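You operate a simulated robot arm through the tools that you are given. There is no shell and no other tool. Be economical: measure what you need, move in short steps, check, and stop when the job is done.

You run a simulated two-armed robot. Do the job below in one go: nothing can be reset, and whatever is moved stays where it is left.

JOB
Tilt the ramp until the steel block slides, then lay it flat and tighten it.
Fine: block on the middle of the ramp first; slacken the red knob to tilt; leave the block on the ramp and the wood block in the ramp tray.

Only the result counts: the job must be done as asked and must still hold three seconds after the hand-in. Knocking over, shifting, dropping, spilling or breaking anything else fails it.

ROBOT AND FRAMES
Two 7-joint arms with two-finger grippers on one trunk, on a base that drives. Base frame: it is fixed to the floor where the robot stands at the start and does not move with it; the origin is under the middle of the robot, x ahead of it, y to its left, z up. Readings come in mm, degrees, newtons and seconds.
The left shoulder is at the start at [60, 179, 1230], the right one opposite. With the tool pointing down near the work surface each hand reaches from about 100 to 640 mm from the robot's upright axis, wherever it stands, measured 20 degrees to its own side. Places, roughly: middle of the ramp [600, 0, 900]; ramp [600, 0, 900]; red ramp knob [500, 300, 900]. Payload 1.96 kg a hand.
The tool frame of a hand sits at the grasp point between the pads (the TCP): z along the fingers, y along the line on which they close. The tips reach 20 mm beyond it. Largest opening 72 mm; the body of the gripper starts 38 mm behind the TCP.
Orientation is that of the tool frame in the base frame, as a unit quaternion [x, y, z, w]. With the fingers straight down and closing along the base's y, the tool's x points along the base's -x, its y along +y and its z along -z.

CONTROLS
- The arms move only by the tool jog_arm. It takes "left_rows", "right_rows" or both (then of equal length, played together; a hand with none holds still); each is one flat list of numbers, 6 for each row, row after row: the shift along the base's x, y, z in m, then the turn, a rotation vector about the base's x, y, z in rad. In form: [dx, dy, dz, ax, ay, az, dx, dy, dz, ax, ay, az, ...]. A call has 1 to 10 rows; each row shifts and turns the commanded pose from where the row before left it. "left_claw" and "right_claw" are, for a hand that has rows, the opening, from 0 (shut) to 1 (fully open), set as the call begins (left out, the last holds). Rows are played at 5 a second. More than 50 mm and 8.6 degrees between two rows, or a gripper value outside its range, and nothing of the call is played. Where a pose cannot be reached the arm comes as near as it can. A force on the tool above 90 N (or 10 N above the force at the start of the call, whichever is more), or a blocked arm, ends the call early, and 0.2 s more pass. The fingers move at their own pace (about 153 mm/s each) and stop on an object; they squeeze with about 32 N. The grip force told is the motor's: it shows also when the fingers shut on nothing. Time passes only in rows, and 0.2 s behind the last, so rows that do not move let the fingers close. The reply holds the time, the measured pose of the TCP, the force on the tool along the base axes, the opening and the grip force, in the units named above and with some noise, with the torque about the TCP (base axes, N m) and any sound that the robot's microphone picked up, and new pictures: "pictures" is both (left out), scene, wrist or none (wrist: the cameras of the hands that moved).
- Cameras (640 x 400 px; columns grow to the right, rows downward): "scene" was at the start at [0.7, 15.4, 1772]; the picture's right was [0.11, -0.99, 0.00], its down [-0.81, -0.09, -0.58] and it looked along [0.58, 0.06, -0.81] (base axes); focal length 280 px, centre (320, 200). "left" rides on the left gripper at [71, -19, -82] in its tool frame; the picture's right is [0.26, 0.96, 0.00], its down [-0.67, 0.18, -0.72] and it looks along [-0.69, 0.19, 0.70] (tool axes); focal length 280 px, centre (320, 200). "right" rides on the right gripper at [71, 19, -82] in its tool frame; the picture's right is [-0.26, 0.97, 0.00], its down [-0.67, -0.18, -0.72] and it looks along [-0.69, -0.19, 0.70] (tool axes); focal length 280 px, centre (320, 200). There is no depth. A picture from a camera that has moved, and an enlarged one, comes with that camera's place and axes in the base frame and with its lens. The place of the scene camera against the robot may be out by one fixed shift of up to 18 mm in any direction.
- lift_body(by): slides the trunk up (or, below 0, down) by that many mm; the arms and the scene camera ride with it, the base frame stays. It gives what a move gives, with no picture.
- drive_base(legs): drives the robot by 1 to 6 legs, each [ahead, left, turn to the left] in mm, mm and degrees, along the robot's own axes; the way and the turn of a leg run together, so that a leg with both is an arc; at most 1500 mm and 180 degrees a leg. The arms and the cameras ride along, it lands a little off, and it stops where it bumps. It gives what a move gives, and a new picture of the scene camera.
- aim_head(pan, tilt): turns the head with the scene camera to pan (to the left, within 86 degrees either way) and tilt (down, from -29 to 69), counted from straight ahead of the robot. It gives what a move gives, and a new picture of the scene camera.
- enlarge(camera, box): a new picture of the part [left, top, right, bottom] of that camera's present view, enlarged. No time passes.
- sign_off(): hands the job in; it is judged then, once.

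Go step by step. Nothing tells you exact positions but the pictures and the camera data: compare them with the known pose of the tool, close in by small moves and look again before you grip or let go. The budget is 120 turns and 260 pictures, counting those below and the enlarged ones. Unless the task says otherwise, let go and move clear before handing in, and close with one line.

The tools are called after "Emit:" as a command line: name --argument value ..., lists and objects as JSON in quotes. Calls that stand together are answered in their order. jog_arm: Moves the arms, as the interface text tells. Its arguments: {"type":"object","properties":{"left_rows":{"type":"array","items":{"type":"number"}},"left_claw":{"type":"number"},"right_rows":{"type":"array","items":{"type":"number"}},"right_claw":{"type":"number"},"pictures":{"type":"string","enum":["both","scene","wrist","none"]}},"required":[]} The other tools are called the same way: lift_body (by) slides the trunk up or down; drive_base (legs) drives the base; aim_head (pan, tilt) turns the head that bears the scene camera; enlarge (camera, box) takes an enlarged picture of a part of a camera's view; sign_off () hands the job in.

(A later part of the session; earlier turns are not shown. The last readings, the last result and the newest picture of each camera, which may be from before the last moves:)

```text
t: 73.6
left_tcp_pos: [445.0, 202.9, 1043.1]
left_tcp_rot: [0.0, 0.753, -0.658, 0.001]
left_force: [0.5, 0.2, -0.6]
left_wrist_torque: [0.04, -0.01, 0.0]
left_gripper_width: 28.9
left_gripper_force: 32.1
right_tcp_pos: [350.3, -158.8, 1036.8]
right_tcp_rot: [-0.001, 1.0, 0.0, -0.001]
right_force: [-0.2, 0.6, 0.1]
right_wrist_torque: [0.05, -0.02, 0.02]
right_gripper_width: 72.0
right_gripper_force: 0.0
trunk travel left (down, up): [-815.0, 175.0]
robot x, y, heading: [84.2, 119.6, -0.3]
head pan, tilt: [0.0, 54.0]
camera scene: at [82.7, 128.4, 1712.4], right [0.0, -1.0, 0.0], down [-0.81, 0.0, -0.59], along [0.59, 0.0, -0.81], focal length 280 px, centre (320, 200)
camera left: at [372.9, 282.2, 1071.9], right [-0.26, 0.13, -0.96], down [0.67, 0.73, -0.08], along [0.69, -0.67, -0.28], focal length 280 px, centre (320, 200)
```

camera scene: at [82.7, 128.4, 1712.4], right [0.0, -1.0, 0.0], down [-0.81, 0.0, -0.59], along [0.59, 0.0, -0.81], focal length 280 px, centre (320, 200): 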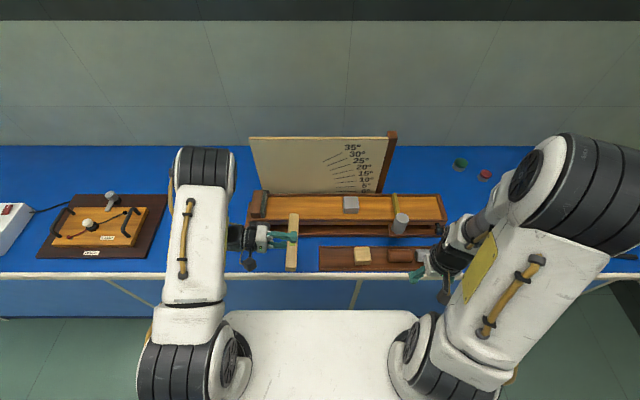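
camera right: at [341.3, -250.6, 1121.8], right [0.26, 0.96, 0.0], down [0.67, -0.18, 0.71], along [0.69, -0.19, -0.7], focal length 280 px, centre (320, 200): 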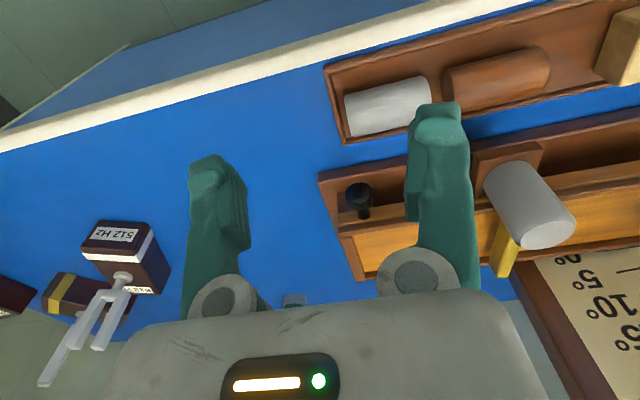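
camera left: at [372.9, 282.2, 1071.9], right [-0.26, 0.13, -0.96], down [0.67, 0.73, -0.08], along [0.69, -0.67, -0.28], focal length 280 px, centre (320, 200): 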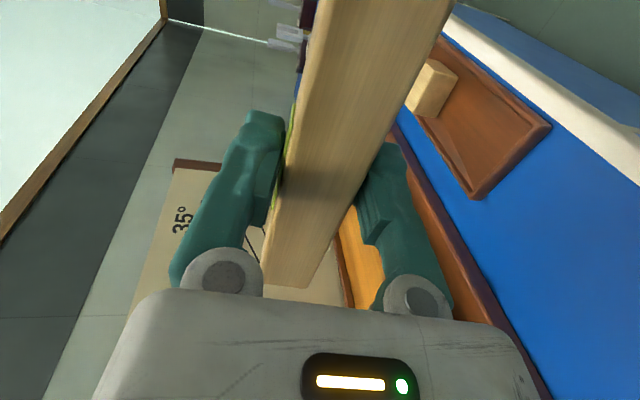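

Nearly upright. I'll finish the lean and bring the right hand over the far end of the level, above it.

Emit:
jog_arm --left_rows '[0, 0, 0, -0.141, 0, 0, 0, 0, 0, 0, 0, 0, 0, 0, 0, 0, 0, 0, 0, 0, 0, 0, 0, 0, 0, 0, 0, 0, 0, 0, 0, 0, 0, 0, 0, 0, 0, 0, 0, 0, 0, 0, 0, 0, 0, 0, 0, 0, 0, 0, 0, 0, 0, 0, 0, 0, 0, 0, 0, 0]' --right_rows '[0, 0.01, 0.045, 0, 0, 0, 0.01, 0.02, 0.04, 0, 0, 0, 0.017, 0.035, 0.01, 0, 0, 0, 0.017, 0.04, 0.01, 0, 0, 0, 0.017, 0.04, 0, 0, 0, 0, 0.017, 0.04, 0, 0, 0, 0, 0.017, 0.04, 0, 0, 0, 0, 0.017, 0.04, 0, 0, 0, 0, 0.017, 0.04, 0, 0, 0, 0, 0.017, 0.04, 0, 0, 0, 0]' --right_claw 0.85 --pictures "both"

```text
t: 75.8
left_tcp_pos: [445.0, 203.4, 1041.8]
left_tcp_rot: [0.001, -0.707, 0.708, 0.0]
left_force: [0.3, -0.6, -2.6]
left_wrist_torque: [0.02, 0.01, -0.01]
left_gripper_width: 29.0
left_gripper_force: 31.7
right_tcp_pos: [506.0, 186.5, 1139.0]
right_tcp_rot: [0.0, 1.0, -0.001, -0.001]
right_force: [0.3, 0.4, 0.6]
right_wrist_torque: [-0.03, 0.03, -0.01]
right_gripper_width: 61.1
right_gripper_force: 0.1
right hand out of reach, approached as far as the arm can: row 1
trunk travel left (down, up): [-815.0, 175.0]
robot x, y, heading: [82.2, 122.3, -0.2]
head pan, tilt: [0.0, 54.0]
camera scene: at [83.2, 129.8, 1712.4], right [0.0, -1.0, 0.0], down [-0.81, 0.0, -0.59], along [0.59, 0.0, -0.81], focal length 280 px, centre (320, 200)
camera right: at [434.8, 206.0, 1223.0], right [0.26, 0.97, 0.0], down [0.68, -0.18, 0.71], along [0.69, -0.19, -0.7], focal length 280 px, centre (320, 200)
camera left: at [373.3, 286.2, 1060.5], right [-0.26, 0.0, -0.97], down [0.67, 0.72, -0.18], along [0.69, -0.7, -0.19], focal length 280 px, centre (320, 200)
```

scene: 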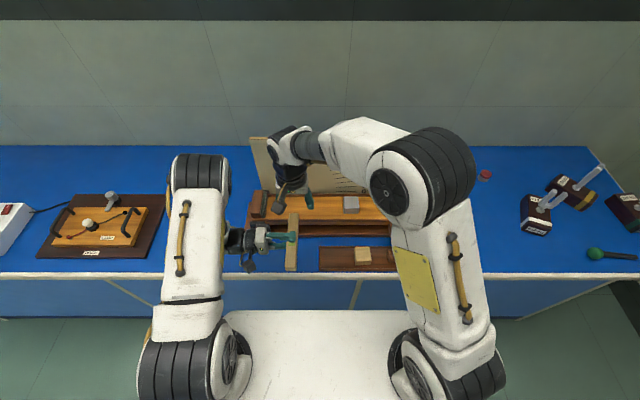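
right: 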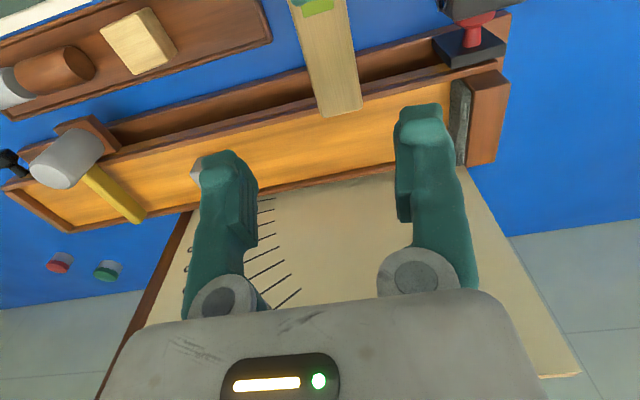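
left: 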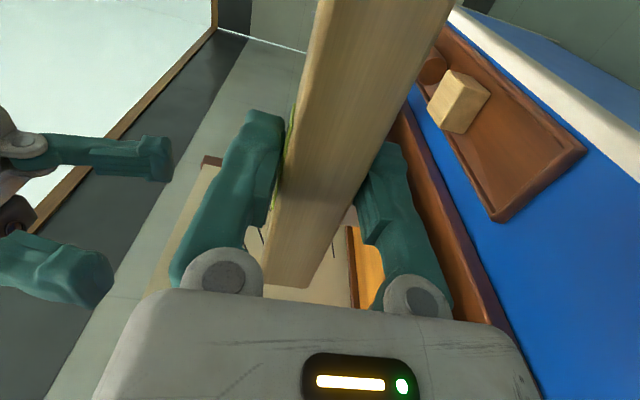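

The vial faces up. The far end is centred at (524,195); I'll align the right hand and descend onto it.

Emit:
jog_arm --right_rows '[-0.006, 0.0085, -0.02, 0, 0, 0, 0, 0, -0.02, 0, 0, 0, 0, 0, -0.02, 0, 0, 0, 0, 0, -0.015, 0, 0, 0]' --pictures "both"

```text
t: 76.8
left_tcp_pos: [444.0, 203.4, 1042.4]
left_tcp_rot: [0.001, -0.706, 0.708, -0.001]
left_force: [0.0, 0.5, -0.9]
left_wrist_torque: [0.02, 0.03, 0.0]
left_gripper_width: 28.9
left_gripper_force: 31.8
right_tcp_pos: [500.5, 191.9, 1064.7]
right_tcp_rot: [0.0, 1.0, 0.0, 0.0]
right_force: [0.1, 0.7, -0.4]
right_wrist_torque: [0.01, 0.01, -0.01]
right_gripper_width: 61.1
right_gripper_force: 0.0
trunk travel left (down, up): [-815.0, 175.0]
robot x, y, heading: [78.1, 120.6, 0.1]
head pan, tilt: [0.0, 54.0]
camera scene: at [82.8, 128.4, 1712.4], right [0.0, -1.0, 0.0], down [-0.81, 0.0, -0.59], along [0.59, 0.0, -0.81], focal length 280 px, centre (320, 200)
camera right: at [428.7, 212.1, 1147.5], right [0.26, 0.97, 0.0], down [0.68, -0.18, 0.71], along [0.69, -0.19, -0.7], focal length 280 px, centre (320, 200)
```

scene: 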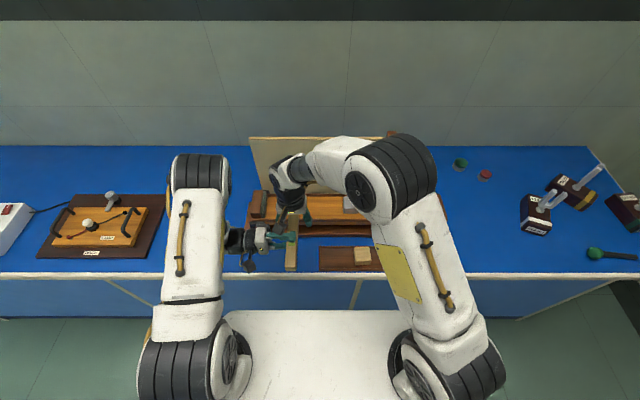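
right: 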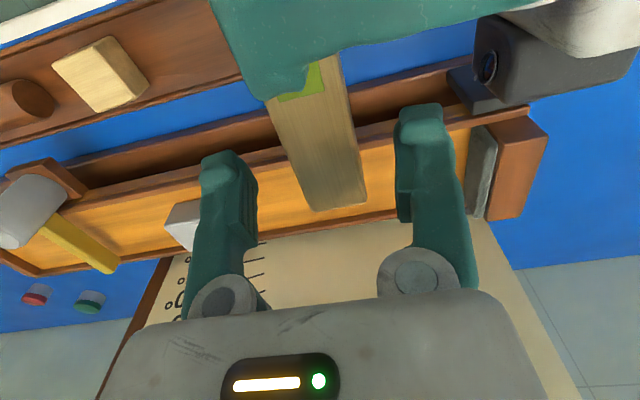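

Emit:
jog_arm --right_rows '[0, 0.002, -0.012, 0, 0, 0, 0, 0, 0, 0, 0, 0]' --pictures "wrist"

Emit:
jog_arm --right_rows '[0, 0, 0, 0, 0, 0, 0, 0, 0, 0, 0, 0, 0, 0, 0, 0, 0, 0]' --right_claw 0.1 --pictures "wrist"

```text
t: 77.4
left_tcp_pos: [445.7, 201.8, 1042.5]
left_tcp_rot: [0.0, -0.706, 0.708, -0.001]
left_force: [-0.7, -0.6, -1.6]
left_wrist_torque: [0.02, -0.02, 0.01]
left_gripper_width: 29.0
left_gripper_force: 31.6
right_tcp_pos: [498.7, 193.0, 1053.0]
right_tcp_rot: [0.0, 1.0, 0.0, -0.001]
right_force: [0.8, -0.1, -0.8]
right_wrist_torque: [0.0, 0.01, 0.01]
right_gripper_width: 61.2
right_gripper_force: 0.0
trunk travel left (down, up): [-815.0, 175.0]
robot x, y, heading: [84.4, 118.8, 0.0]
head pan, tilt: [0.0, 54.0]
camera right: at [428.5, 212.8, 1135.8], right [0.26, 0.96, 0.0], down [0.68, -0.18, 0.71], along [0.69, -0.19, -0.7], focal length 280 px, centre (320, 200)
```

right: 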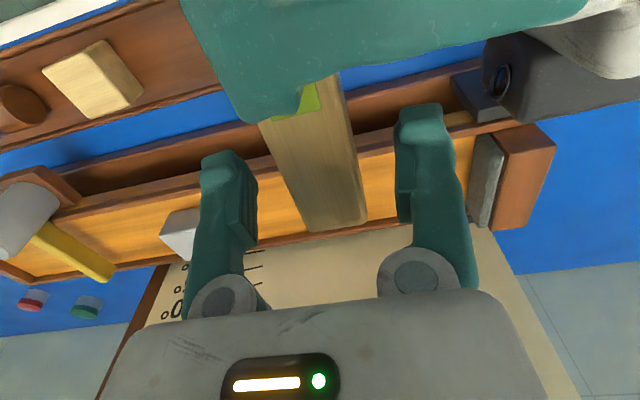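

```text
t: 78.2
left_tcp_pos: [444.4, 202.3, 1043.4]
left_tcp_rot: [-0.001, -0.706, 0.708, -0.001]
left_force: [-2.6, -11.0, 6.8]
left_wrist_torque: [-0.07, -0.1, -0.45]
left_gripper_width: 28.7
left_gripper_force: 32.3
right_tcp_pos: [500.0, 192.9, 1053.3]
right_tcp_rot: [-0.001, 1.0, 0.001, -0.002]
right_force: [2.2, 10.9, -6.4]
right_wrist_torque: [0.09, -0.31, -0.16]
right_gripper_width: 27.0
right_gripper_force: 32.5
trunk travel left (down, up): [-815.0, 175.0]
robot x, y, heading: [78.9, 118.6, -0.2]
head pan, tilt: [0.0, 54.0]
camera right: at [428.4, 213.3, 1136.0], right [0.26, 0.97, 0.0], down [0.68, -0.18, 0.71], along [0.69, -0.19, -0.7], focal length 280 px, centre (320, 200)
```

right: 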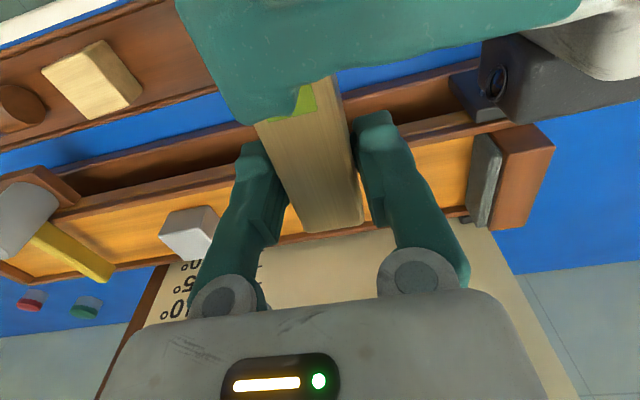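

The right hand holds it. The left opens and backs off to its side.

Emit:
jog_arm --left_rows '[0, 0, 0, 0, 0, 0, 0, 0, 0, 0, 0, 0, 0, 0.02, 0, 0, 0, 0, 0, 0.03, 0, 0, 0, 0, 0, 0.03, 0, 0, 0, 0]' --left_claw 0.7 --pictures "both"

Emit:
enlarge --camera "scene" --box '[200, 160, 400, 300]'

```text
t: 79.4
left_tcp_pos: [444.1, 284.3, 1043.2]
left_tcp_rot: [0.0, -0.707, 0.708, 0.001]
left_force: [-0.5, 0.5, -1.1]
left_wrist_torque: [-0.03, 0.0, -0.01]
left_gripper_width: 50.3
left_gripper_force: 0.0
right_tcp_pos: [497.6, 193.2, 1053.5]
right_tcp_rot: [0.0, 1.0, -0.001, -0.001]
right_force: [-0.2, 0.7, 0.2]
right_wrist_torque: [0.01, -0.06, -0.03]
right_gripper_width: 26.8
right_gripper_force: 32.7
trunk travel left (down, up): [-815.0, 175.0]
robot x, y, heading: [80.6, 122.8, 0.1]
head pan, tilt: [0.0, 54.0]
camera scene: at [82.3, 128.9, 1712.4], right [0.0, -1.0, 0.0], down [-0.81, 0.0, -0.59], along [0.59, 0.0, -0.81], focal length 280 px, centre (320, 200)
camera left: at [372.4, 366.4, 1061.9], right [-0.26, 0.0, -0.97], down [0.67, 0.72, -0.18], along [0.69, -0.7, -0.19], focal length 280 px, centre (320, 200)
```

scene: 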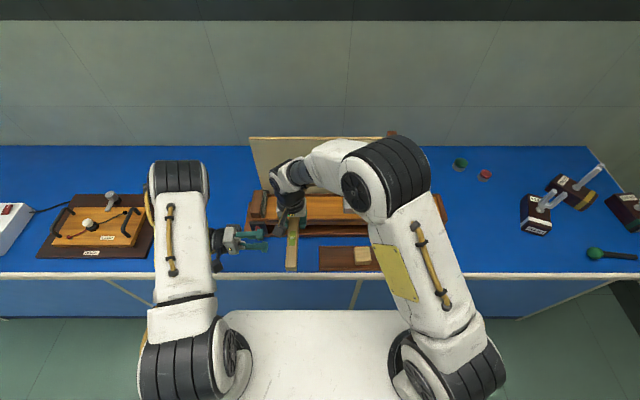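
left: 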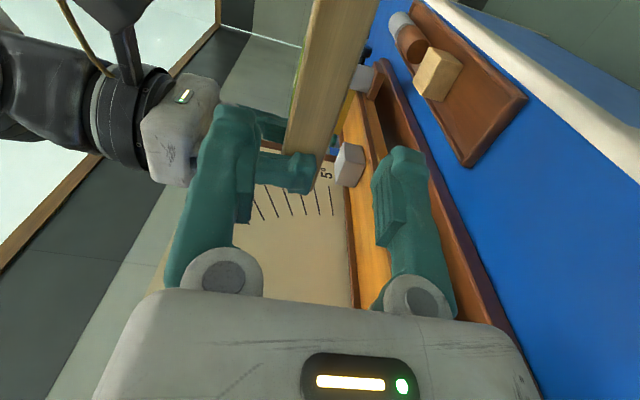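

```text
2.86 times, centred on (300, 230) of scene
camera zoom: at [82.3, 128.9, 1712.4], right [0.0, -1.0, 0.0], down [-0.81, 0.0, -0.59], along [0.59, 0.0, -0.81], focal length 799 px, centre (377, 114)
```

zoom: 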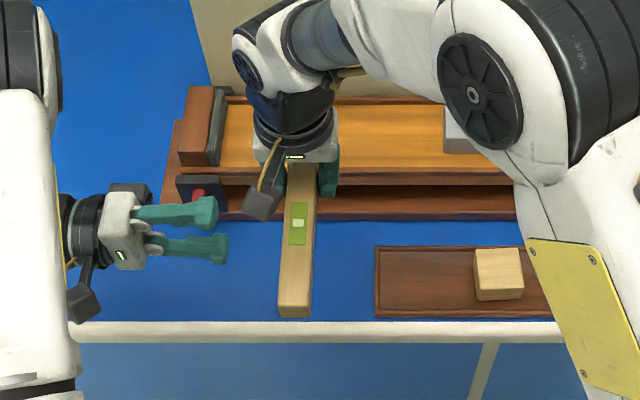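

Clean handover with the vial up. I'll straighten the left hand and move it out of the way.

Emit:
jog_arm --left_rows '[-0.01, 0.01, 0, 0.145, 0, 0, -0.01, 0.01, 0, 0.145, 0, 0, -0.01, 0.01, 0, 0.145, 0, 0, 0, 0.01, 0, 0.145, 0, 0, 0, 0.01, 0, 0.145, 0, 0, 0, 0.01, 0, 0.145, 0, 0, 0, 0.01, 0, 0.145, 0, 0, 0, 0.01, 0.01, 0.145, 0, 0, 0, 0.01, 0.01, 0.145, 0, 0, 0, 0.01, 0.01, 0.145, 0, 0]' --pictures "none"

Emit:
jog_arm --left_rows '[0, 0.02, 0.01, 0.12, 0, 0, 0, 0.02, 0.01, 0, 0, 0, 0, 0.02, 0.01, 0, 0, 0, 0, 0.02, 0.01, 0, 0, 0, 0, 0.01, 0, 0, 0, 0, 0, 0, 0, 0, 0, 0]' --right_rows '[0, 0, 0, 0, 0, -0.147, 0, 0, 0, 0, 0, -0.147, 0, 0, 0, 0, 0, -0.147, 0, 0, 0, 0, 0, -0.147, 0, 0, 0, 0, 0, -0.147, 0, 0, 0, 0, 0, -0.147]' --pictures "scene"

```text
t: 81.6
left_tcp_pos: [415.3, 381.8, 1071.9]
left_tcp_rot: [0.0, 0.998, -0.059, 0.0]
left_force: [0.0, -0.6, 0.2]
left_wrist_torque: [0.03, 0.0, 0.01]
left_gripper_width: 50.4
left_gripper_force: 0.0
right_tcp_pos: [498.5, 191.5, 1053.6]
right_tcp_rot: [0.001, 1.0, 0.0, -0.001]
right_force: [0.4, 0.3, -0.1]
right_wrist_torque: [0.01, -0.07, -0.01]
right_gripper_width: 27.0
right_gripper_force: 31.7
trunk travel left (down, up): [-815.0, 175.0]
robot x, y, heading: [80.4, 120.1, -0.0]
head pan, tilt: [0.0, 54.0]
```

```text
t: 83.0
left_tcp_pos: [414.8, 472.0, 1112.6]
left_tcp_rot: [0.001, 1.0, 0.0, 0.001]
left_force: [0.6, 0.1, -0.2]
left_wrist_torque: [0.01, 0.02, 0.0]
left_gripper_width: 50.3
left_gripper_force: 0.0
right_tcp_pos: [498.6, 191.5, 1054.7]
right_tcp_rot: [0.428, 0.904, 0.0, -0.001]
right_force: [-0.2, -0.6, 0.6]
right_wrist_torque: [-0.07, -0.06, 0.01]
right_gripper_width: 27.0
right_gripper_force: 32.3
trunk travel left (down, up): [-815.0, 175.0]
robot x, y, heading: [80.4, 117.3, 0.1]
head pan, tilt: [0.0, 54.0]
camera scene: at [82.1, 127.7, 1712.4], right [0.0, -1.0, 0.0], down [-0.81, 0.0, -0.59], along [0.59, 0.0, -0.81], focal length 280 px, centre (320, 200)
```

scene: 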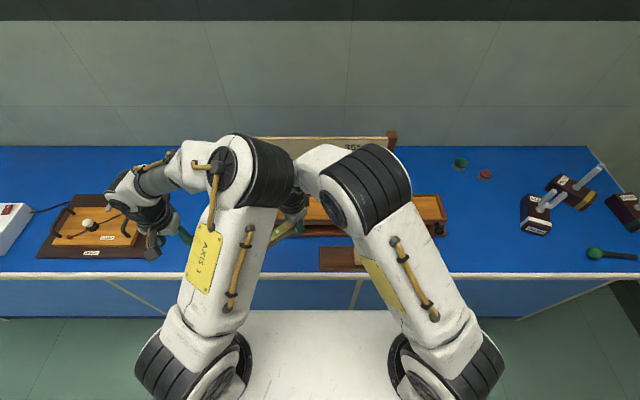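

Emit:
jog_arm --left_rows '[-0.02, 0.015, 0, 0, 0, 0, -0.02, 0.015, 0, 0, 0, 0, -0.02, 0.015, 0, 0, 0, 0, -0.02, 0.015, 0, 0, 0, 0]' --right_rows '[0, 0, 0, 0, 0, -0.147, 0, 0, 0, 0, 0, -0.147, 0, 0, 0, 0, 0, -0.147, 0, 0, 0, 0, 0, -0.147]' --pictures "both"

Emit:
enlarge --camera "scene" --box '[180, 130, 400, 290]'

```text
t: 84.0
left_tcp_pos: [334.4, 534.1, 1111.8]
left_tcp_rot: [0.001, 1.0, -0.001, 0.0]
left_force: [0.5, 0.1, -0.5]
left_wrist_torque: [0.0, 0.03, 0.01]
left_gripper_width: 50.2
left_gripper_force: 0.0
right_tcp_pos: [497.3, 192.8, 1053.4]
right_tcp_rot: [0.671, 0.741, 0.001, 0.0]
right_force: [-0.4, 0.5, -0.2]
right_wrist_torque: [-0.07, -0.03, 0.01]
right_gripper_width: 27.1
right_gripper_force: 32.0
trunk travel left (down, up): [-815.0, 175.0]
robot x, y, heading: [81.8, 119.1, 0.1]
head pan, tilt: [0.0, 54.0]
camera scene: at [81.8, 129.2, 1712.4], right [0.0, -1.0, 0.0], down [-0.81, 0.0, -0.59], along [0.59, 0.0, -0.81], focal length 280 px, centre (320, 200)
camera right: at [510.2, 266.6, 1136.5], right [0.99, -0.17, 0.0], down [-0.12, -0.69, 0.71], along [-0.12, -0.7, -0.7], focal length 280 px, centre (320, 200)
camera left: at [263.0, 517.0, 1192.1], right [-0.26, 0.97, 0.0], down [0.67, 0.18, 0.72], along [0.69, 0.18, -0.7], focal length 280 px, centre (320, 200)
```

scene: 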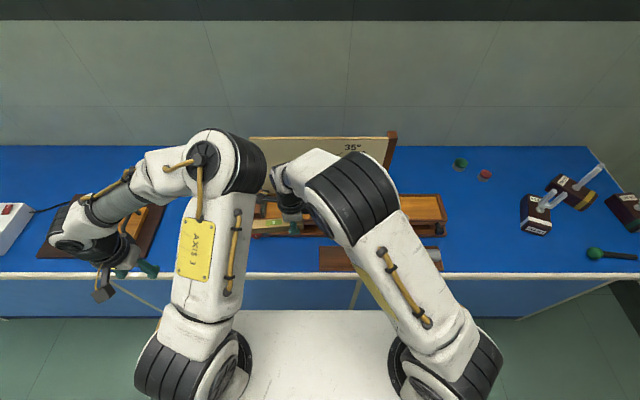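
right: 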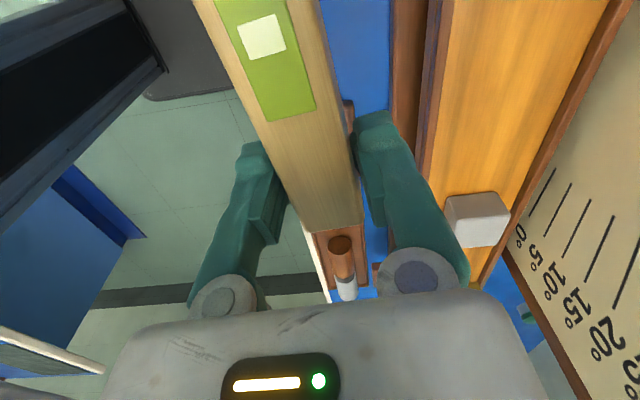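
left: 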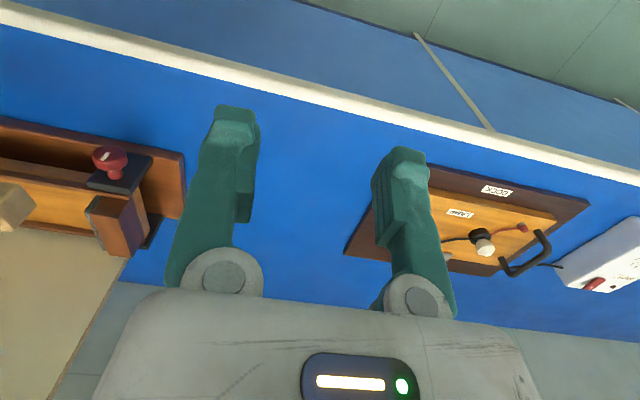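

```text
2.50 times, centred on (290, 210) of scene
camera zoom: at [81.8, 129.2, 1712.4], right [0.0, -1.0, 0.0], down [-0.81, 0.0, -0.59], along [0.59, 0.0, -0.81], focal length 699 px, centre (395, 175)
```

zoom: 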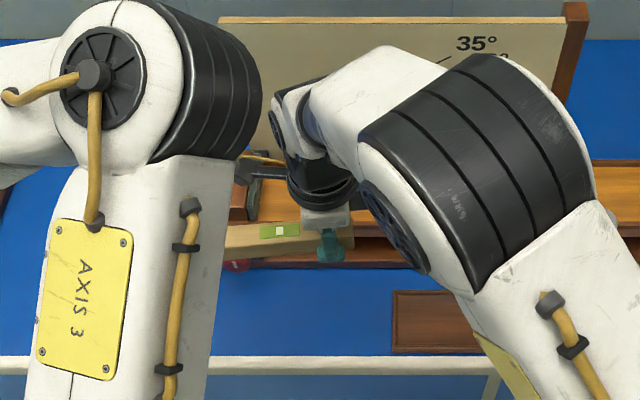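

The two arms are close, so I'll move the level over its spot by driving the base, and lower with the trunk, keeping the arms' spacing fixed.

Emit:
drive_base --legs '[[-10, 40, 0]]'

Emit:
lift_body --by -130

Emit:
jog_arm --right_rows '[0, 0, 0, 0, 0, 0]' --pictures "both"

Emit:
enlarge --camera "scene" --box '[180, 130, 400, 290]'

```text
t: 84.9
left_tcp_pos: [326.2, 568.0, 1113.1]
left_tcp_rot: [0.001, 1.0, 0.0, 0.0]
left_force: [0.1, -1.0, -0.5]
left_wrist_torque: [0.03, 0.0, 0.02]
left_gripper_width: 50.2
left_gripper_force: 0.0
right_tcp_pos: [489.5, 226.8, 1053.7]
right_tcp_rot: [0.671, 0.741, 0.001, -0.002]
right_force: [-0.5, 0.0, 0.1]
right_wrist_torque: [-0.01, 0.01, 0.01]
right_gripper_width: 27.0
right_gripper_force: 31.8
trunk travel left (down, up): [-815.0, 175.0]
robot x, y, heading: [69.7, 156.3, 0.0]
head pan, tilt: [0.0, 54.0]
camera scene: at [74.0, 160.7, 1712.4], right [0.0, -1.0, 0.0], down [-0.81, 0.0, -0.59], along [0.59, 0.0, -0.81], focal length 280 px, centre (320, 200)
```

scene: 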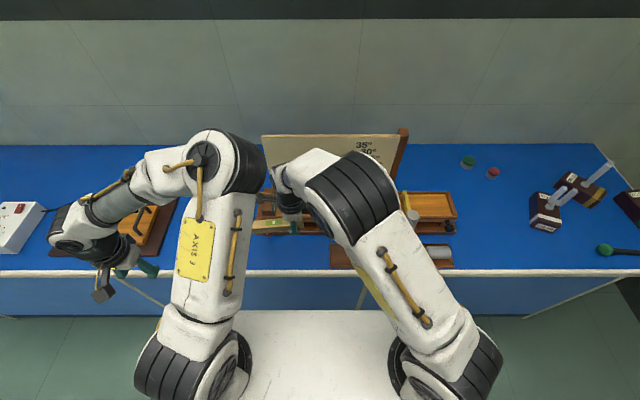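

```text
t: 86.5
left_tcp_pos: [325.5, 573.6, 981.8]
left_tcp_rot: [0.001, 1.0, 0.0, 0.001]
left_force: [0.7, 0.0, 0.6]
left_wrist_torque: [0.02, -0.02, -0.02]
left_gripper_width: 50.4
left_gripper_force: 0.1
right_tcp_pos: [488.5, 232.8, 924.1]
right_tcp_rot: [0.671, 0.742, 0.001, -0.001]
right_force: [-0.1, 0.1, -0.4]
right_wrist_torque: [-0.06, 0.0, 0.02]
right_gripper_width: 26.9
right_gripper_force: 32.1
trunk travel left (down, up): [-685.0, 305.0]
robot x, y, heading: [73.9, 157.0, 0.3]
head pan, tilt: [0.0, 54.0]
```

```text
t: 86.9
left_tcp_pos: [326.4, 572.5, 982.6]
left_tcp_rot: [0.0, 1.0, -0.001, 0.001]
left_force: [-0.3, -0.5, 0.5]
left_wrist_torque: [-0.03, 0.03, 0.05]
left_gripper_width: 50.1
left_gripper_force: 0.1
right_tcp_pos: [487.9, 229.9, 924.8]
right_tcp_rot: [0.671, 0.742, 0.001, -0.001]
right_force: [-0.1, -0.5, -0.3]
right_wrist_torque: [-0.05, 0.0, -0.03]
right_gripper_width: 26.8
right_gripper_force: 32.0
trunk travel left (down, up): [-685.0, 305.0]
robot x, y, heading: [68.8, 159.0, -0.2]
head pan, tilt: [0.0, 54.0]
camera scene: at [72.6, 166.7, 1582.4], right [0.0, -1.0, 0.0], down [-0.81, 0.0, -0.59], along [0.59, 0.0, -0.81], focal length 280 px, centre (320, 200)
camera right: at [501.0, 304.1, 1006.4], right [0.99, -0.16, 0.0], down [-0.11, -0.69, 0.71], along [-0.12, -0.7, -0.7], focal length 280 px, centre (320, 200)
```

scene: 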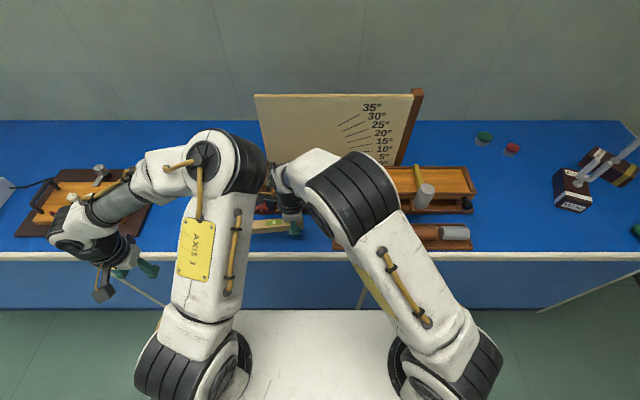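
right: 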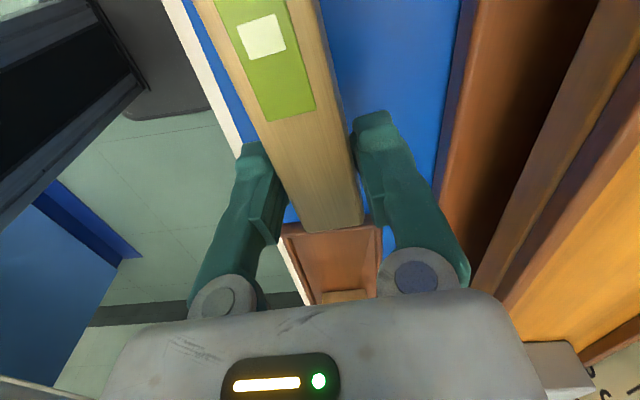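

```text
2.50 times, centred on (290, 210) of scene
camera zoom: at [72.6, 166.7, 1582.4], right [0.0, -1.0, 0.0], down [-0.81, 0.0, -0.59], along [0.59, 0.0, -0.81], focal length 699 px, centre (395, 175)
```

zoom: 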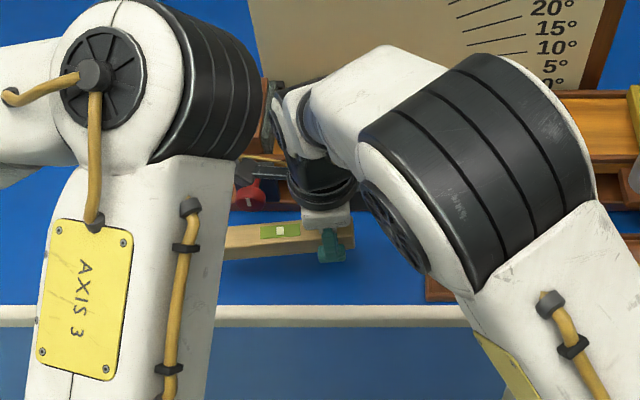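

Emit:
lift_body --by -40

Emit:
jog_arm --right_rows '[-0.002, 0.001, -0.005, 0, 0, 0, 0, 0, -0.003, 0, 0, 0, 0, 0, -0.002, 0, 0, 0]' --pictures "both"

Emit:
enlarge --camera "scene" --box '[200, 140, 340, 280]'

```text
t: 87.7
left_tcp_pos: [326.5, 572.3, 942.9]
left_tcp_rot: [0.002, 1.0, -0.001, 0.001]
left_force: [0.4, 0.1, 0.4]
left_wrist_torque: [0.04, -0.03, -0.03]
left_gripper_width: 50.5
left_gripper_force: 0.0
right_tcp_pos: [488.3, 231.5, 883.1]
right_tcp_rot: [0.671, 0.742, 0.0, 0.0]
right_force: [0.7, -0.3, 0.0]
right_wrist_torque: [-0.06, 0.02, 0.01]
right_gripper_width: 26.7
right_gripper_force: 31.8
trunk travel left (down, up): [-645.0, 345.0]
robot x, y, heading: [70.9, 157.1, -0.1]
head pan, tilt: [0.0, 54.0]
```

```text
t: 88.5
left_tcp_pos: [324.8, 572.8, 942.7]
left_tcp_rot: [0.0, 1.0, -0.001, 0.001]
left_force: [0.2, 1.0, -1.2]
left_wrist_torque: [0.0, 0.02, 0.01]
left_gripper_width: 50.2
left_gripper_force: 0.1
right_tcp_pos: [487.3, 231.5, 875.5]
right_tcp_rot: [0.672, 0.741, 0.002, -0.001]
right_force: [0.2, 0.7, 11.8]
right_wrist_torque: [0.61, 0.07, -0.04]
right_gripper_width: 27.0
right_gripper_force: 32.1
trunk travel left (down, up): [-645.0, 345.0]
robot x, y, heading: [72.3, 158.7, 0.0]
head pan, tilt: [0.0, 54.0]
camera scene: at [71.0, 166.7, 1542.7], right [0.0, -1.0, 0.0], down [-0.81, 0.0, -0.59], along [0.59, 0.0, -0.81], focal length 280 px, centre (320, 200)
camera right: at [499.0, 305.2, 957.8], right [0.99, -0.16, 0.0], down [-0.12, -0.69, 0.71], along [-0.12, -0.7, -0.7], focal length 280 px, centre (320, 200)
```

scene: 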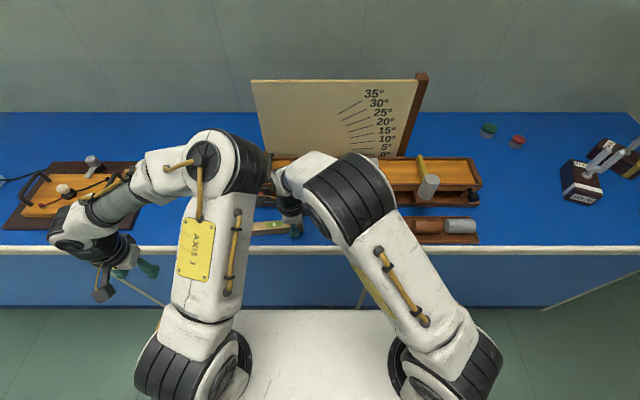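
right: 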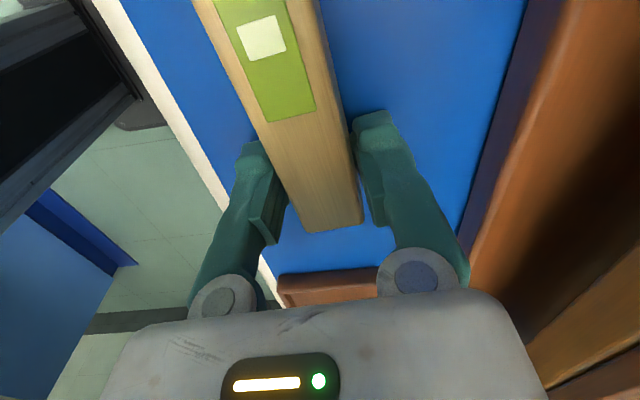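

```text
2.86 times, centred on (270, 210) of scene
camera zoom: at [71.0, 166.7, 1542.7], right [0.0, -1.0, 0.0], down [-0.81, 0.0, -0.59], along [0.59, 0.0, -0.81], focal length 799 px, centre (463, 171)
```

zoom: 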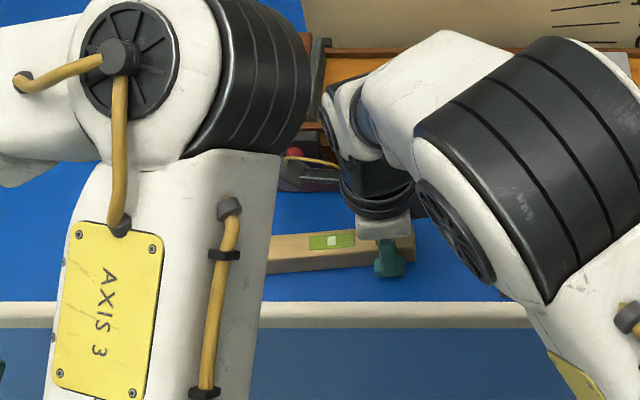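

It touches the table. I'll press 1 mm more, release, and rise with the trunk.

Emit:
jog_arm --right_rows '[0, 0, -0.001, 0, 0, 0, 0, 0, 0, 0, 0, 0]' --pictures "none"

Emit:
jog_arm --right_rows '[0, 0, 0, 0, 0, 0, 0, 0, 0, 0, 0, 0, 0, 0, 0, 0, 0, 0]' --right_claw 0.7 --pictures "wrist"

Emit:
lift_body --by 170

Emit:
jog_arm --right_rows '[-0.01, -0.04, 0, 0, 0, 0.14, -0.01, -0.04, 0, 0, 0, 0.14, -0.01, -0.04, 0, 0, 0, 0.14, -0.01, -0.04, 0, 0, 0, 0.14, 0, -0.04, 0, 0, 0, 0.14, 0, -0.04, 0, 0, 0, 0.14, 0, -0.04, 0, 0, 0, 0.14, 0, -0.04, 0, 0, 0, 0.14, 0, -0.04, 0, 0, 0, 0.14, 0, -0.04, 0, 0, 0, 0.14]' --pictures "scene"

```text
t: 89.1
left_tcp_pos: [324.9, 572.3, 942.1]
left_tcp_rot: [0.001, 1.0, -0.001, 0.002]
left_force: [-0.8, 1.1, 0.3]
left_wrist_torque: [-0.02, -0.02, 0.01]
left_gripper_width: 50.4
left_gripper_force: 0.1
right_tcp_pos: [486.3, 231.3, 875.8]
right_tcp_rot: [0.67, 0.742, 0.004, 0.0]
right_force: [4.1, 0.8, 28.5]
right_wrist_torque: [0.05, -0.03, -0.02]
right_gripper_width: 26.8
right_gripper_force: 31.8
trunk travel left (down, up): [-645.0, 345.0]
robot x, y, heading: [74.3, 159.0, 0.2]
head pan, tilt: [0.0, 54.0]
```

```text
t: 89.9
left_tcp_pos: [326.1, 573.6, 942.4]
left_tcp_rot: [0.001, 1.0, -0.002, 0.001]
left_force: [0.3, 0.1, 0.3]
left_wrist_torque: [0.03, 0.0, 0.01]
left_gripper_width: 50.3
left_gripper_force: 0.0
right_tcp_pos: [486.1, 231.9, 873.7]
right_tcp_rot: [0.672, 0.74, 0.001, -0.001]
right_force: [-0.3, 0.2, -0.4]
right_wrist_torque: [-0.02, -0.02, 0.0]
right_gripper_width: 50.6
right_gripper_force: 0.0
trunk travel left (down, up): [-645.0, 345.0]
robot x, y, heading: [70.4, 160.2, -0.2]
head pan, tilt: [0.0, 54.0]
camera right: at [499.3, 305.2, 955.4], right [0.99, -0.16, 0.0], down [-0.11, -0.69, 0.71], along [-0.12, -0.7, -0.7], focal length 280 px, centre (320, 200)
```

right: 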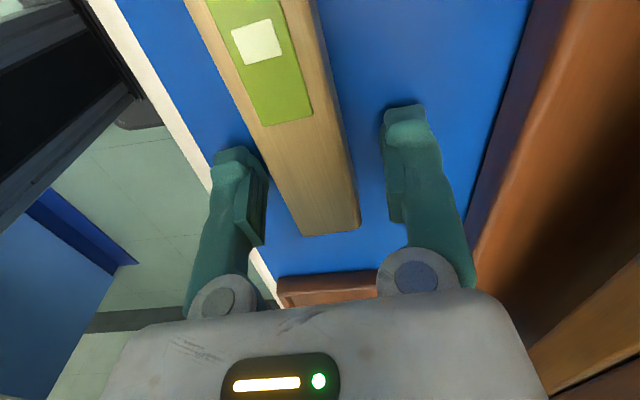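

```text
t: 91.8
left_tcp_pos: [325.6, 573.3, 1111.1]
left_tcp_rot: [0.001, 1.0, 0.0, 0.0]
left_force: [-0.1, 0.1, 0.3]
left_wrist_torque: [0.02, -0.01, -0.04]
left_gripper_width: 50.2
left_gripper_force: 0.1
right_tcp_pos: [487.3, 231.4, 1043.1]
right_tcp_rot: [0.671, 0.741, 0.0, 0.0]
right_force: [-0.6, 0.5, 0.3]
right_wrist_torque: [-0.02, 0.01, 0.0]
right_gripper_width: 50.3
right_gripper_force: 0.2
trunk travel left (down, up): [-815.0, 175.0]
robot x, y, heading: [72.3, 157.6, -0.0]
head pan, tilt: [0.0, 54.0]
```

```text
t: 94.0
left_tcp_pos: [325.3, 571.0, 1112.1]
left_tcp_rot: [0.0, 1.0, 0.001, 0.001]
left_force: [-0.9, 0.4, -0.2]
left_wrist_torque: [0.01, 0.02, 0.05]
left_gripper_width: 50.3
left_gripper_force: 0.1
right_tcp_pos: [447.1, -171.2, 1044.8]
right_tcp_rot: [0.035, 0.999, 0.001, -0.001]
right_force: [-0.5, -0.5, -0.2]
right_wrist_torque: [-0.01, 0.01, -0.03]
right_gripper_width: 50.5
right_gripper_force: 0.0
trunk travel left (down, up): [-815.0, 175.0]
robot x, y, heading: [67.1, 160.8, 0.1]
head pan, tilt: [0.0, 54.0]
camera scene: at [72.3, 164.8, 1712.4], right [0.0, -1.0, 0.0], down [-0.81, 0.0, -0.59], along [0.59, 0.0, -0.81], focal length 280 px, centre (320, 200)
```

scene: 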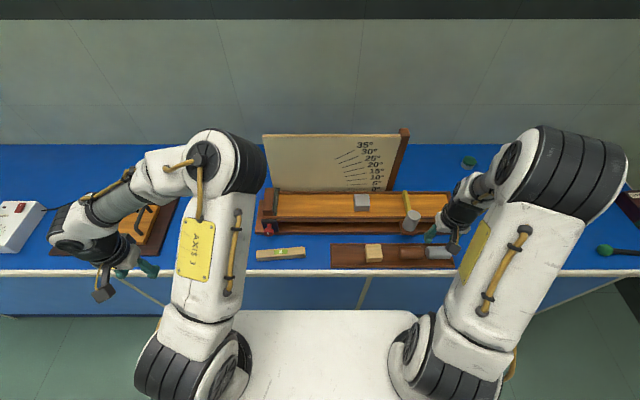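

The level is back, vial up. I'll check its position against the original.

Emit:
enlarge --camera "scene" --box '[240, 205, 320, 270]'

```text
6.15 times, centred on (280, 238) of scene
camera zoom: at [72.3, 164.8, 1712.4], right [0.0, -1.0, 0.0], down [-0.81, 0.0, -0.59], along [0.59, 0.0, -0.81], focal length 1720 px, centre (566, -31)
```

zoom: 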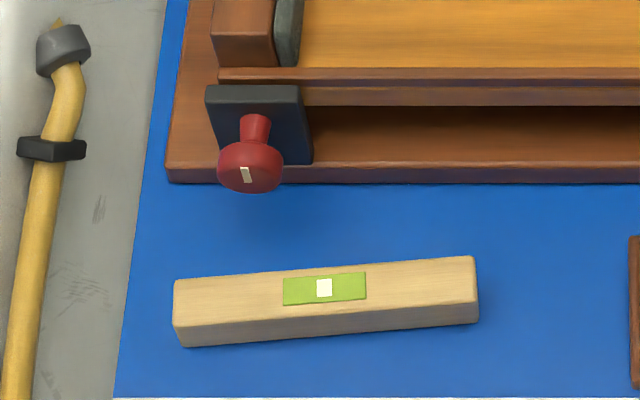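

The level is restored to within about 2 mm. Now the red knob from above: I'll bring the left hand, pointing down, near it and measure.

Emit:
jog_arm --left_rows '[0.018, -0.03, -0.005, 0, 0, 0, 0.018, -0.03, -0.005, 0, 0, 0, 0.018, -0.03, -0.005, 0, 0, 0, 0.018, -0.03, -0.005, 0, 0, 0, 0.018, -0.03, -0.005, 0, 0, 0, 0.018, -0.03, -0.005, 0, 0, 0, 0.018, -0.03, -0.005, 0, 0, 0, 0.018, -0.03, -0.005, 0, 0, 0]' --left_claw 0.85 --pictures "wrist"

Emit:
jog_arm --left_rows '[0.025, 0, -0.02, 0, 0, 0, 0.025, 0, -0.02, 0, 0, 0]' --pictures "wrist"

```text
t: 95.8
left_tcp_pos: [467.3, 332.7, 1071.1]
left_tcp_rot: [-0.001, 1.0, -0.001, 0.001]
left_force: [-0.1, -0.5, 0.1]
left_wrist_torque: [-0.01, 0.03, 0.0]
left_gripper_width: 61.3
left_gripper_force: 0.0
right_tcp_pos: [447.7, -169.5, 1045.4]
right_tcp_rot: [0.036, 0.999, 0.0, -0.001]
right_force: [-0.1, -0.5, 0.3]
right_wrist_torque: [0.0, -0.03, 0.02]
right_gripper_width: 50.3
right_gripper_force: 0.1
trunk travel left (down, up): [-815.0, 175.0]
robot x, y, heading: [70.6, 157.6, -0.0]
head pan, tilt: [0.0, 54.0]
camera left: at [396.1, 314.3, 1152.5], right [-0.26, 0.97, 0.0], down [0.67, 0.18, 0.72], along [0.69, 0.19, -0.7], focal length 280 px, centre (320, 200)
```

left: 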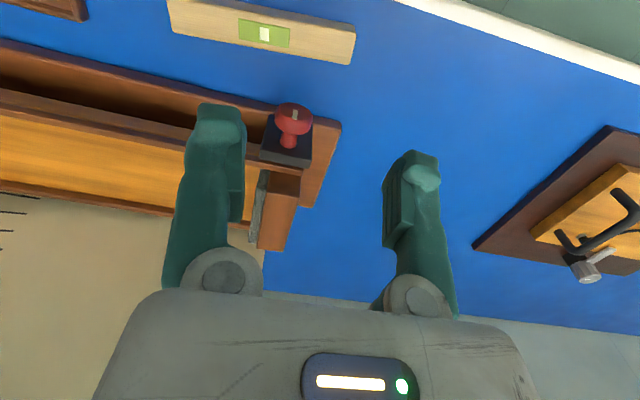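

```text
t: 96.5
left_tcp_pos: [518.8, 333.7, 1032.4]
left_tcp_rot: [0.001, 1.0, -0.002, -0.001]
left_force: [0.3, 0.2, -0.7]
left_wrist_torque: [-0.01, 0.03, -0.04]
left_gripper_width: 61.2
left_gripper_force: 0.0
right_tcp_pos: [447.9, -168.5, 1046.0]
right_tcp_rot: [0.035, 0.999, 0.0, -0.001]
right_force: [0.2, -0.4, -0.2]
right_wrist_torque: [0.01, 0.03, 0.01]
right_gripper_width: 50.2
right_gripper_force: 0.1
trunk travel left (down, up): [-815.0, 175.0]
robot x, y, heading: [73.1, 161.5, 0.3]
head pan, tilt: [0.0, 54.0]
camera left: at [447.9, 314.9, 1112.7], right [-0.26, 0.97, 0.0], down [0.67, 0.18, 0.72], along [0.69, 0.18, -0.7], focal length 280 px, centre (320, 200)
```

left: 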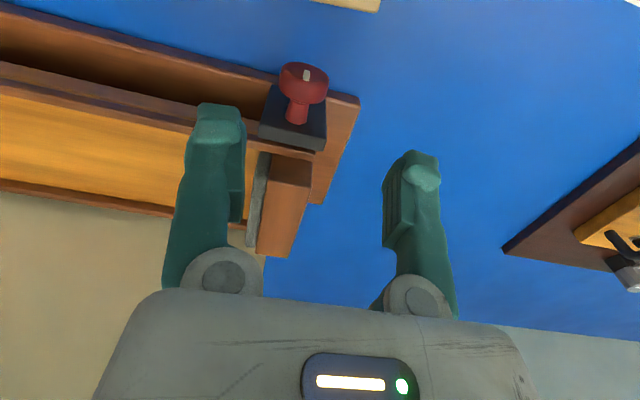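

Knob face at about (520,325); the cap centre is about (528,325,922). I'll descend around it, fingers left and right of it.

Emit:
jog_arm --left_rows '[0.009, -0.008, -0.02, 0, 0, 0, 0, 0, -0.03, 0, 0, 0, 0, 0, -0.02, 0, 0, 0]' --pictures "wrist"

Emit:
jog_arm --left_rows '[0, 0, -0.02, 0, 0, 0, 0, 0, -0.02, 0, 0, 0]' --pictures "both"

```text
t: 97.2
left_tcp_pos: [529.7, 323.7, 960.6]
left_tcp_rot: [0.002, 1.0, -0.001, 0.001]
left_force: [0.0, -0.9, -0.4]
left_wrist_torque: [-0.04, 0.05, 0.01]
left_gripper_width: 61.4
left_gripper_force: 0.2
right_tcp_pos: [444.9, -168.9, 1045.4]
right_tcp_rot: [0.035, 0.999, 0.0, -0.001]
right_force: [-0.3, 0.5, -0.3]
right_wrist_torque: [0.02, 0.02, 0.0]
right_gripper_width: 50.4
right_gripper_force: 0.0
trunk travel left (down, up): [-815.0, 175.0]
robot x, y, heading: [69.9, 160.5, -0.1]
head pan, tilt: [0.0, 54.0]
camera left: at [457.5, 306.0, 1042.4], right [-0.26, 0.97, 0.0], down [0.67, 0.18, 0.72], along [0.69, 0.18, -0.7], focal length 280 px, centre (320, 200)
```

left: 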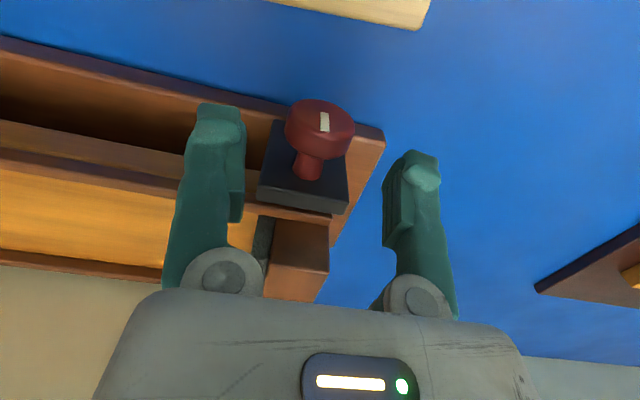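

```text
t: 97.8
left_tcp_pos: [530.2, 325.9, 922.4]
left_tcp_rot: [0.001, 1.0, -0.001, 0.001]
left_force: [0.2, -0.2, 0.7]
left_wrist_torque: [0.01, 0.05, 0.01]
left_gripper_width: 61.2
left_gripper_force: 0.1
right_tcp_pos: [447.3, -169.7, 1044.8]
right_tcp_rot: [0.036, 0.999, 0.0, -0.001]
right_force: [-0.4, 0.4, 0.6]
right_wrist_torque: [0.01, 0.02, -0.03]
right_gripper_width: 50.6
right_gripper_force: 0.0
trunk travel left (down, up): [-815.0, 175.0]
robot x, y, heading: [74.3, 154.6, 0.2]
head pan, tilt: [0.0, 54.0]
camera scene: at [72.9, 166.7, 1712.4], right [0.0, -1.0, 0.0], down [-0.81, 0.0, -0.59], along [0.59, 0.0, -0.81], focal length 280 px, centre (320, 200)
camera left: at [457.7, 306.9, 1001.9], right [-0.26, 0.97, 0.0], down [0.67, 0.18, 0.72], along [0.69, 0.18, -0.7], focal length 280 px, centre (320, 200)
```

scene: 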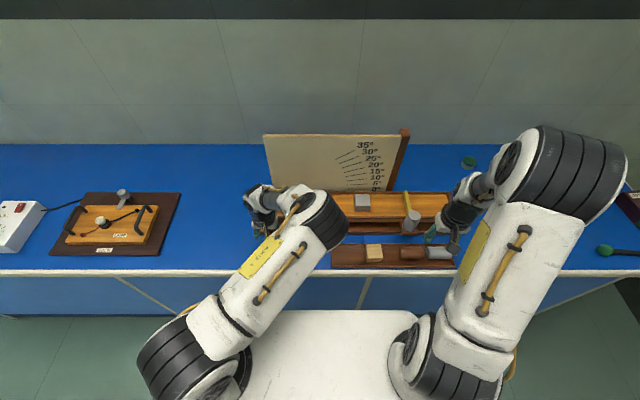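
left: 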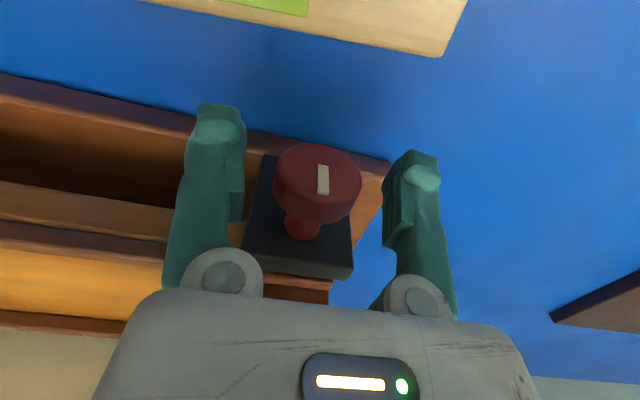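

The knob is between the fingers. I'll grip it and turn it counter-clockwise (toward slack) by 35°, watching the force.

Emit:
jog_arm --left_rows '[0, 0, 0.002, 0, 0, 0, 0, 0, 0, 0, 0, 0, 0, 0, 0, 0, 0, 0]' --left_claw 0.2 --pictures "none"

Emit:
jog_arm --left_rows '[0, 0, 0, -0.12, 0, 0, 0, 0, 0, -0.12, 0, 0, 0, 0, 0, -0.12, 0, 0, 0, 0, 0, -0.12, 0, 0, 0, 0, 0, -0.12, 0, 0]' --pictures "wrist"

```text
t: 98.7
left_tcp_pos: [530.2, 324.2, 922.4]
left_tcp_rot: [0.001, 1.0, -0.001, -0.002]
left_force: [-3.0, -4.0, -20.3]
left_wrist_torque: [-0.04, -0.42, -0.08]
left_gripper_width: 28.8
left_gripper_force: 39.7
right_tcp_pos: [448.2, -169.3, 1045.3]
right_tcp_rot: [0.036, 0.999, 0.0, -0.001]
right_force: [-0.2, -0.1, -0.4]
right_wrist_torque: [0.01, -0.02, 0.03]
right_gripper_width: 50.4
right_gripper_force: 0.1
trunk travel left (down, up): [-815.0, 175.0]
robot x, y, heading: [70.9, 161.3, -0.2]
head pan, tilt: [0.0, 54.0]
```

```text
t: 99.8
left_tcp_pos: [528.3, 325.8, 922.5]
left_tcp_rot: [0.0, 0.955, -0.297, -0.001]
left_force: [-7.4, -6.5, -34.3]
left_wrist_torque: [0.05, 0.31, -0.37]
left_gripper_width: 28.9
left_gripper_force: 40.2
right_tcp_pos: [448.8, -169.6, 1043.4]
right_tcp_rot: [0.036, 0.999, 0.0, -0.002]
right_force: [-0.5, 0.3, -0.3]
right_wrist_torque: [0.02, 0.0, 0.02]
right_gripper_width: 50.1
right_gripper_force: 0.0
trunk travel left (down, up): [-815.0, 175.0]
robot x, y, heading: [69.5, 159.3, -0.2]
head pan, tilt: [0.0, 54.0]
camera left: at [457.9, 356.9, 999.3], right [-0.26, 0.8, -0.55], down [0.68, 0.56, 0.48], along [0.69, -0.24, -0.68], focal length 280 px, centre (320, 200)
```

left: 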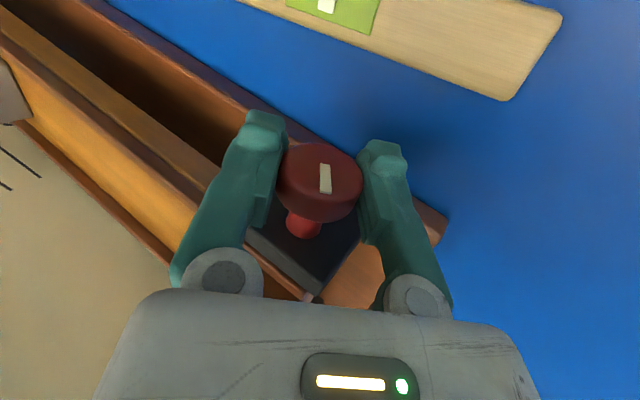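

The knob turned with the hand. I'll keep turning another 40°.

Emit:
jog_arm --left_rows '[0, 0, 0, -0.12, 0, 0, 0, 0, 0, -0.12, 0, 0, 0, 0, 0, -0.12, 0, 0, 0, 0, 0, -0.12, 0, 0, 0, 0, 0, -0.12, 0, 0, 0, 0, 0, -0.12, 0, 0]' --pictures "both"

Emit:
enlarge --camera "scene" --box '[220, 170, 340, 270]'

```text
t: 101.2
left_tcp_pos: [529.8, 326.4, 921.4]
left_tcp_rot: [-0.002, 0.79, -0.614, 0.0]
left_force: [-12.2, 1.9, -41.4]
left_wrist_torque: [0.08, 0.3, -0.45]
left_gripper_width: 28.9
left_gripper_force: 40.2
right_tcp_pos: [448.1, -168.3, 1044.5]
right_tcp_rot: [0.035, 0.999, -0.001, -0.002]
right_force: [0.3, -0.8, 0.8]
right_wrist_torque: [-0.01, 0.0, -0.03]
right_gripper_width: 50.3
right_gripper_force: 0.1
trunk travel left (down, up): [-815.0, 175.0]
robot x, y, heading: [70.1, 159.3, -0.4]
head pan, tilt: [0.0, 54.0]
camera scene: at [75.2, 169.0, 1712.3], right [0.0, -1.0, 0.0], down [-0.81, 0.0, -0.59], along [0.59, 0.0, -0.81], focal length 280 px, centre (320, 200)
camera left: at [457.7, 401.8, 958.9], right [-0.26, 0.24, -0.93], down [0.67, 0.74, 0.0], along [0.69, -0.63, -0.36], focal length 280 px, centre (320, 200)
```

scene: 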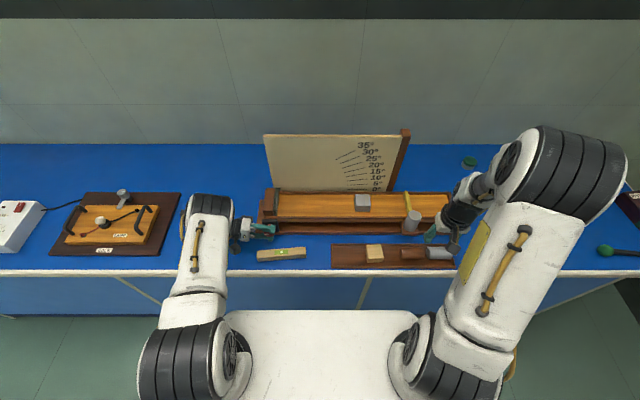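
left: 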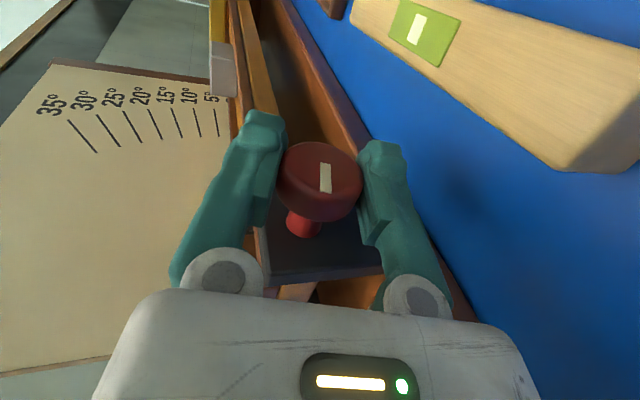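

```text
4.00 times, centred on (280, 220) of scene
camera zoom: at [75.2, 169.0, 1712.3], right [0.0, -1.0, 0.0], down [-0.81, 0.0, -0.59], along [0.59, 0.0, -0.81], focal length 1118 px, centre (480, 120)
```

zoom: 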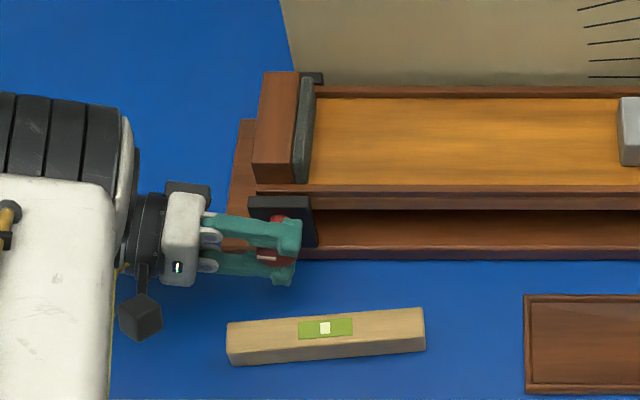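

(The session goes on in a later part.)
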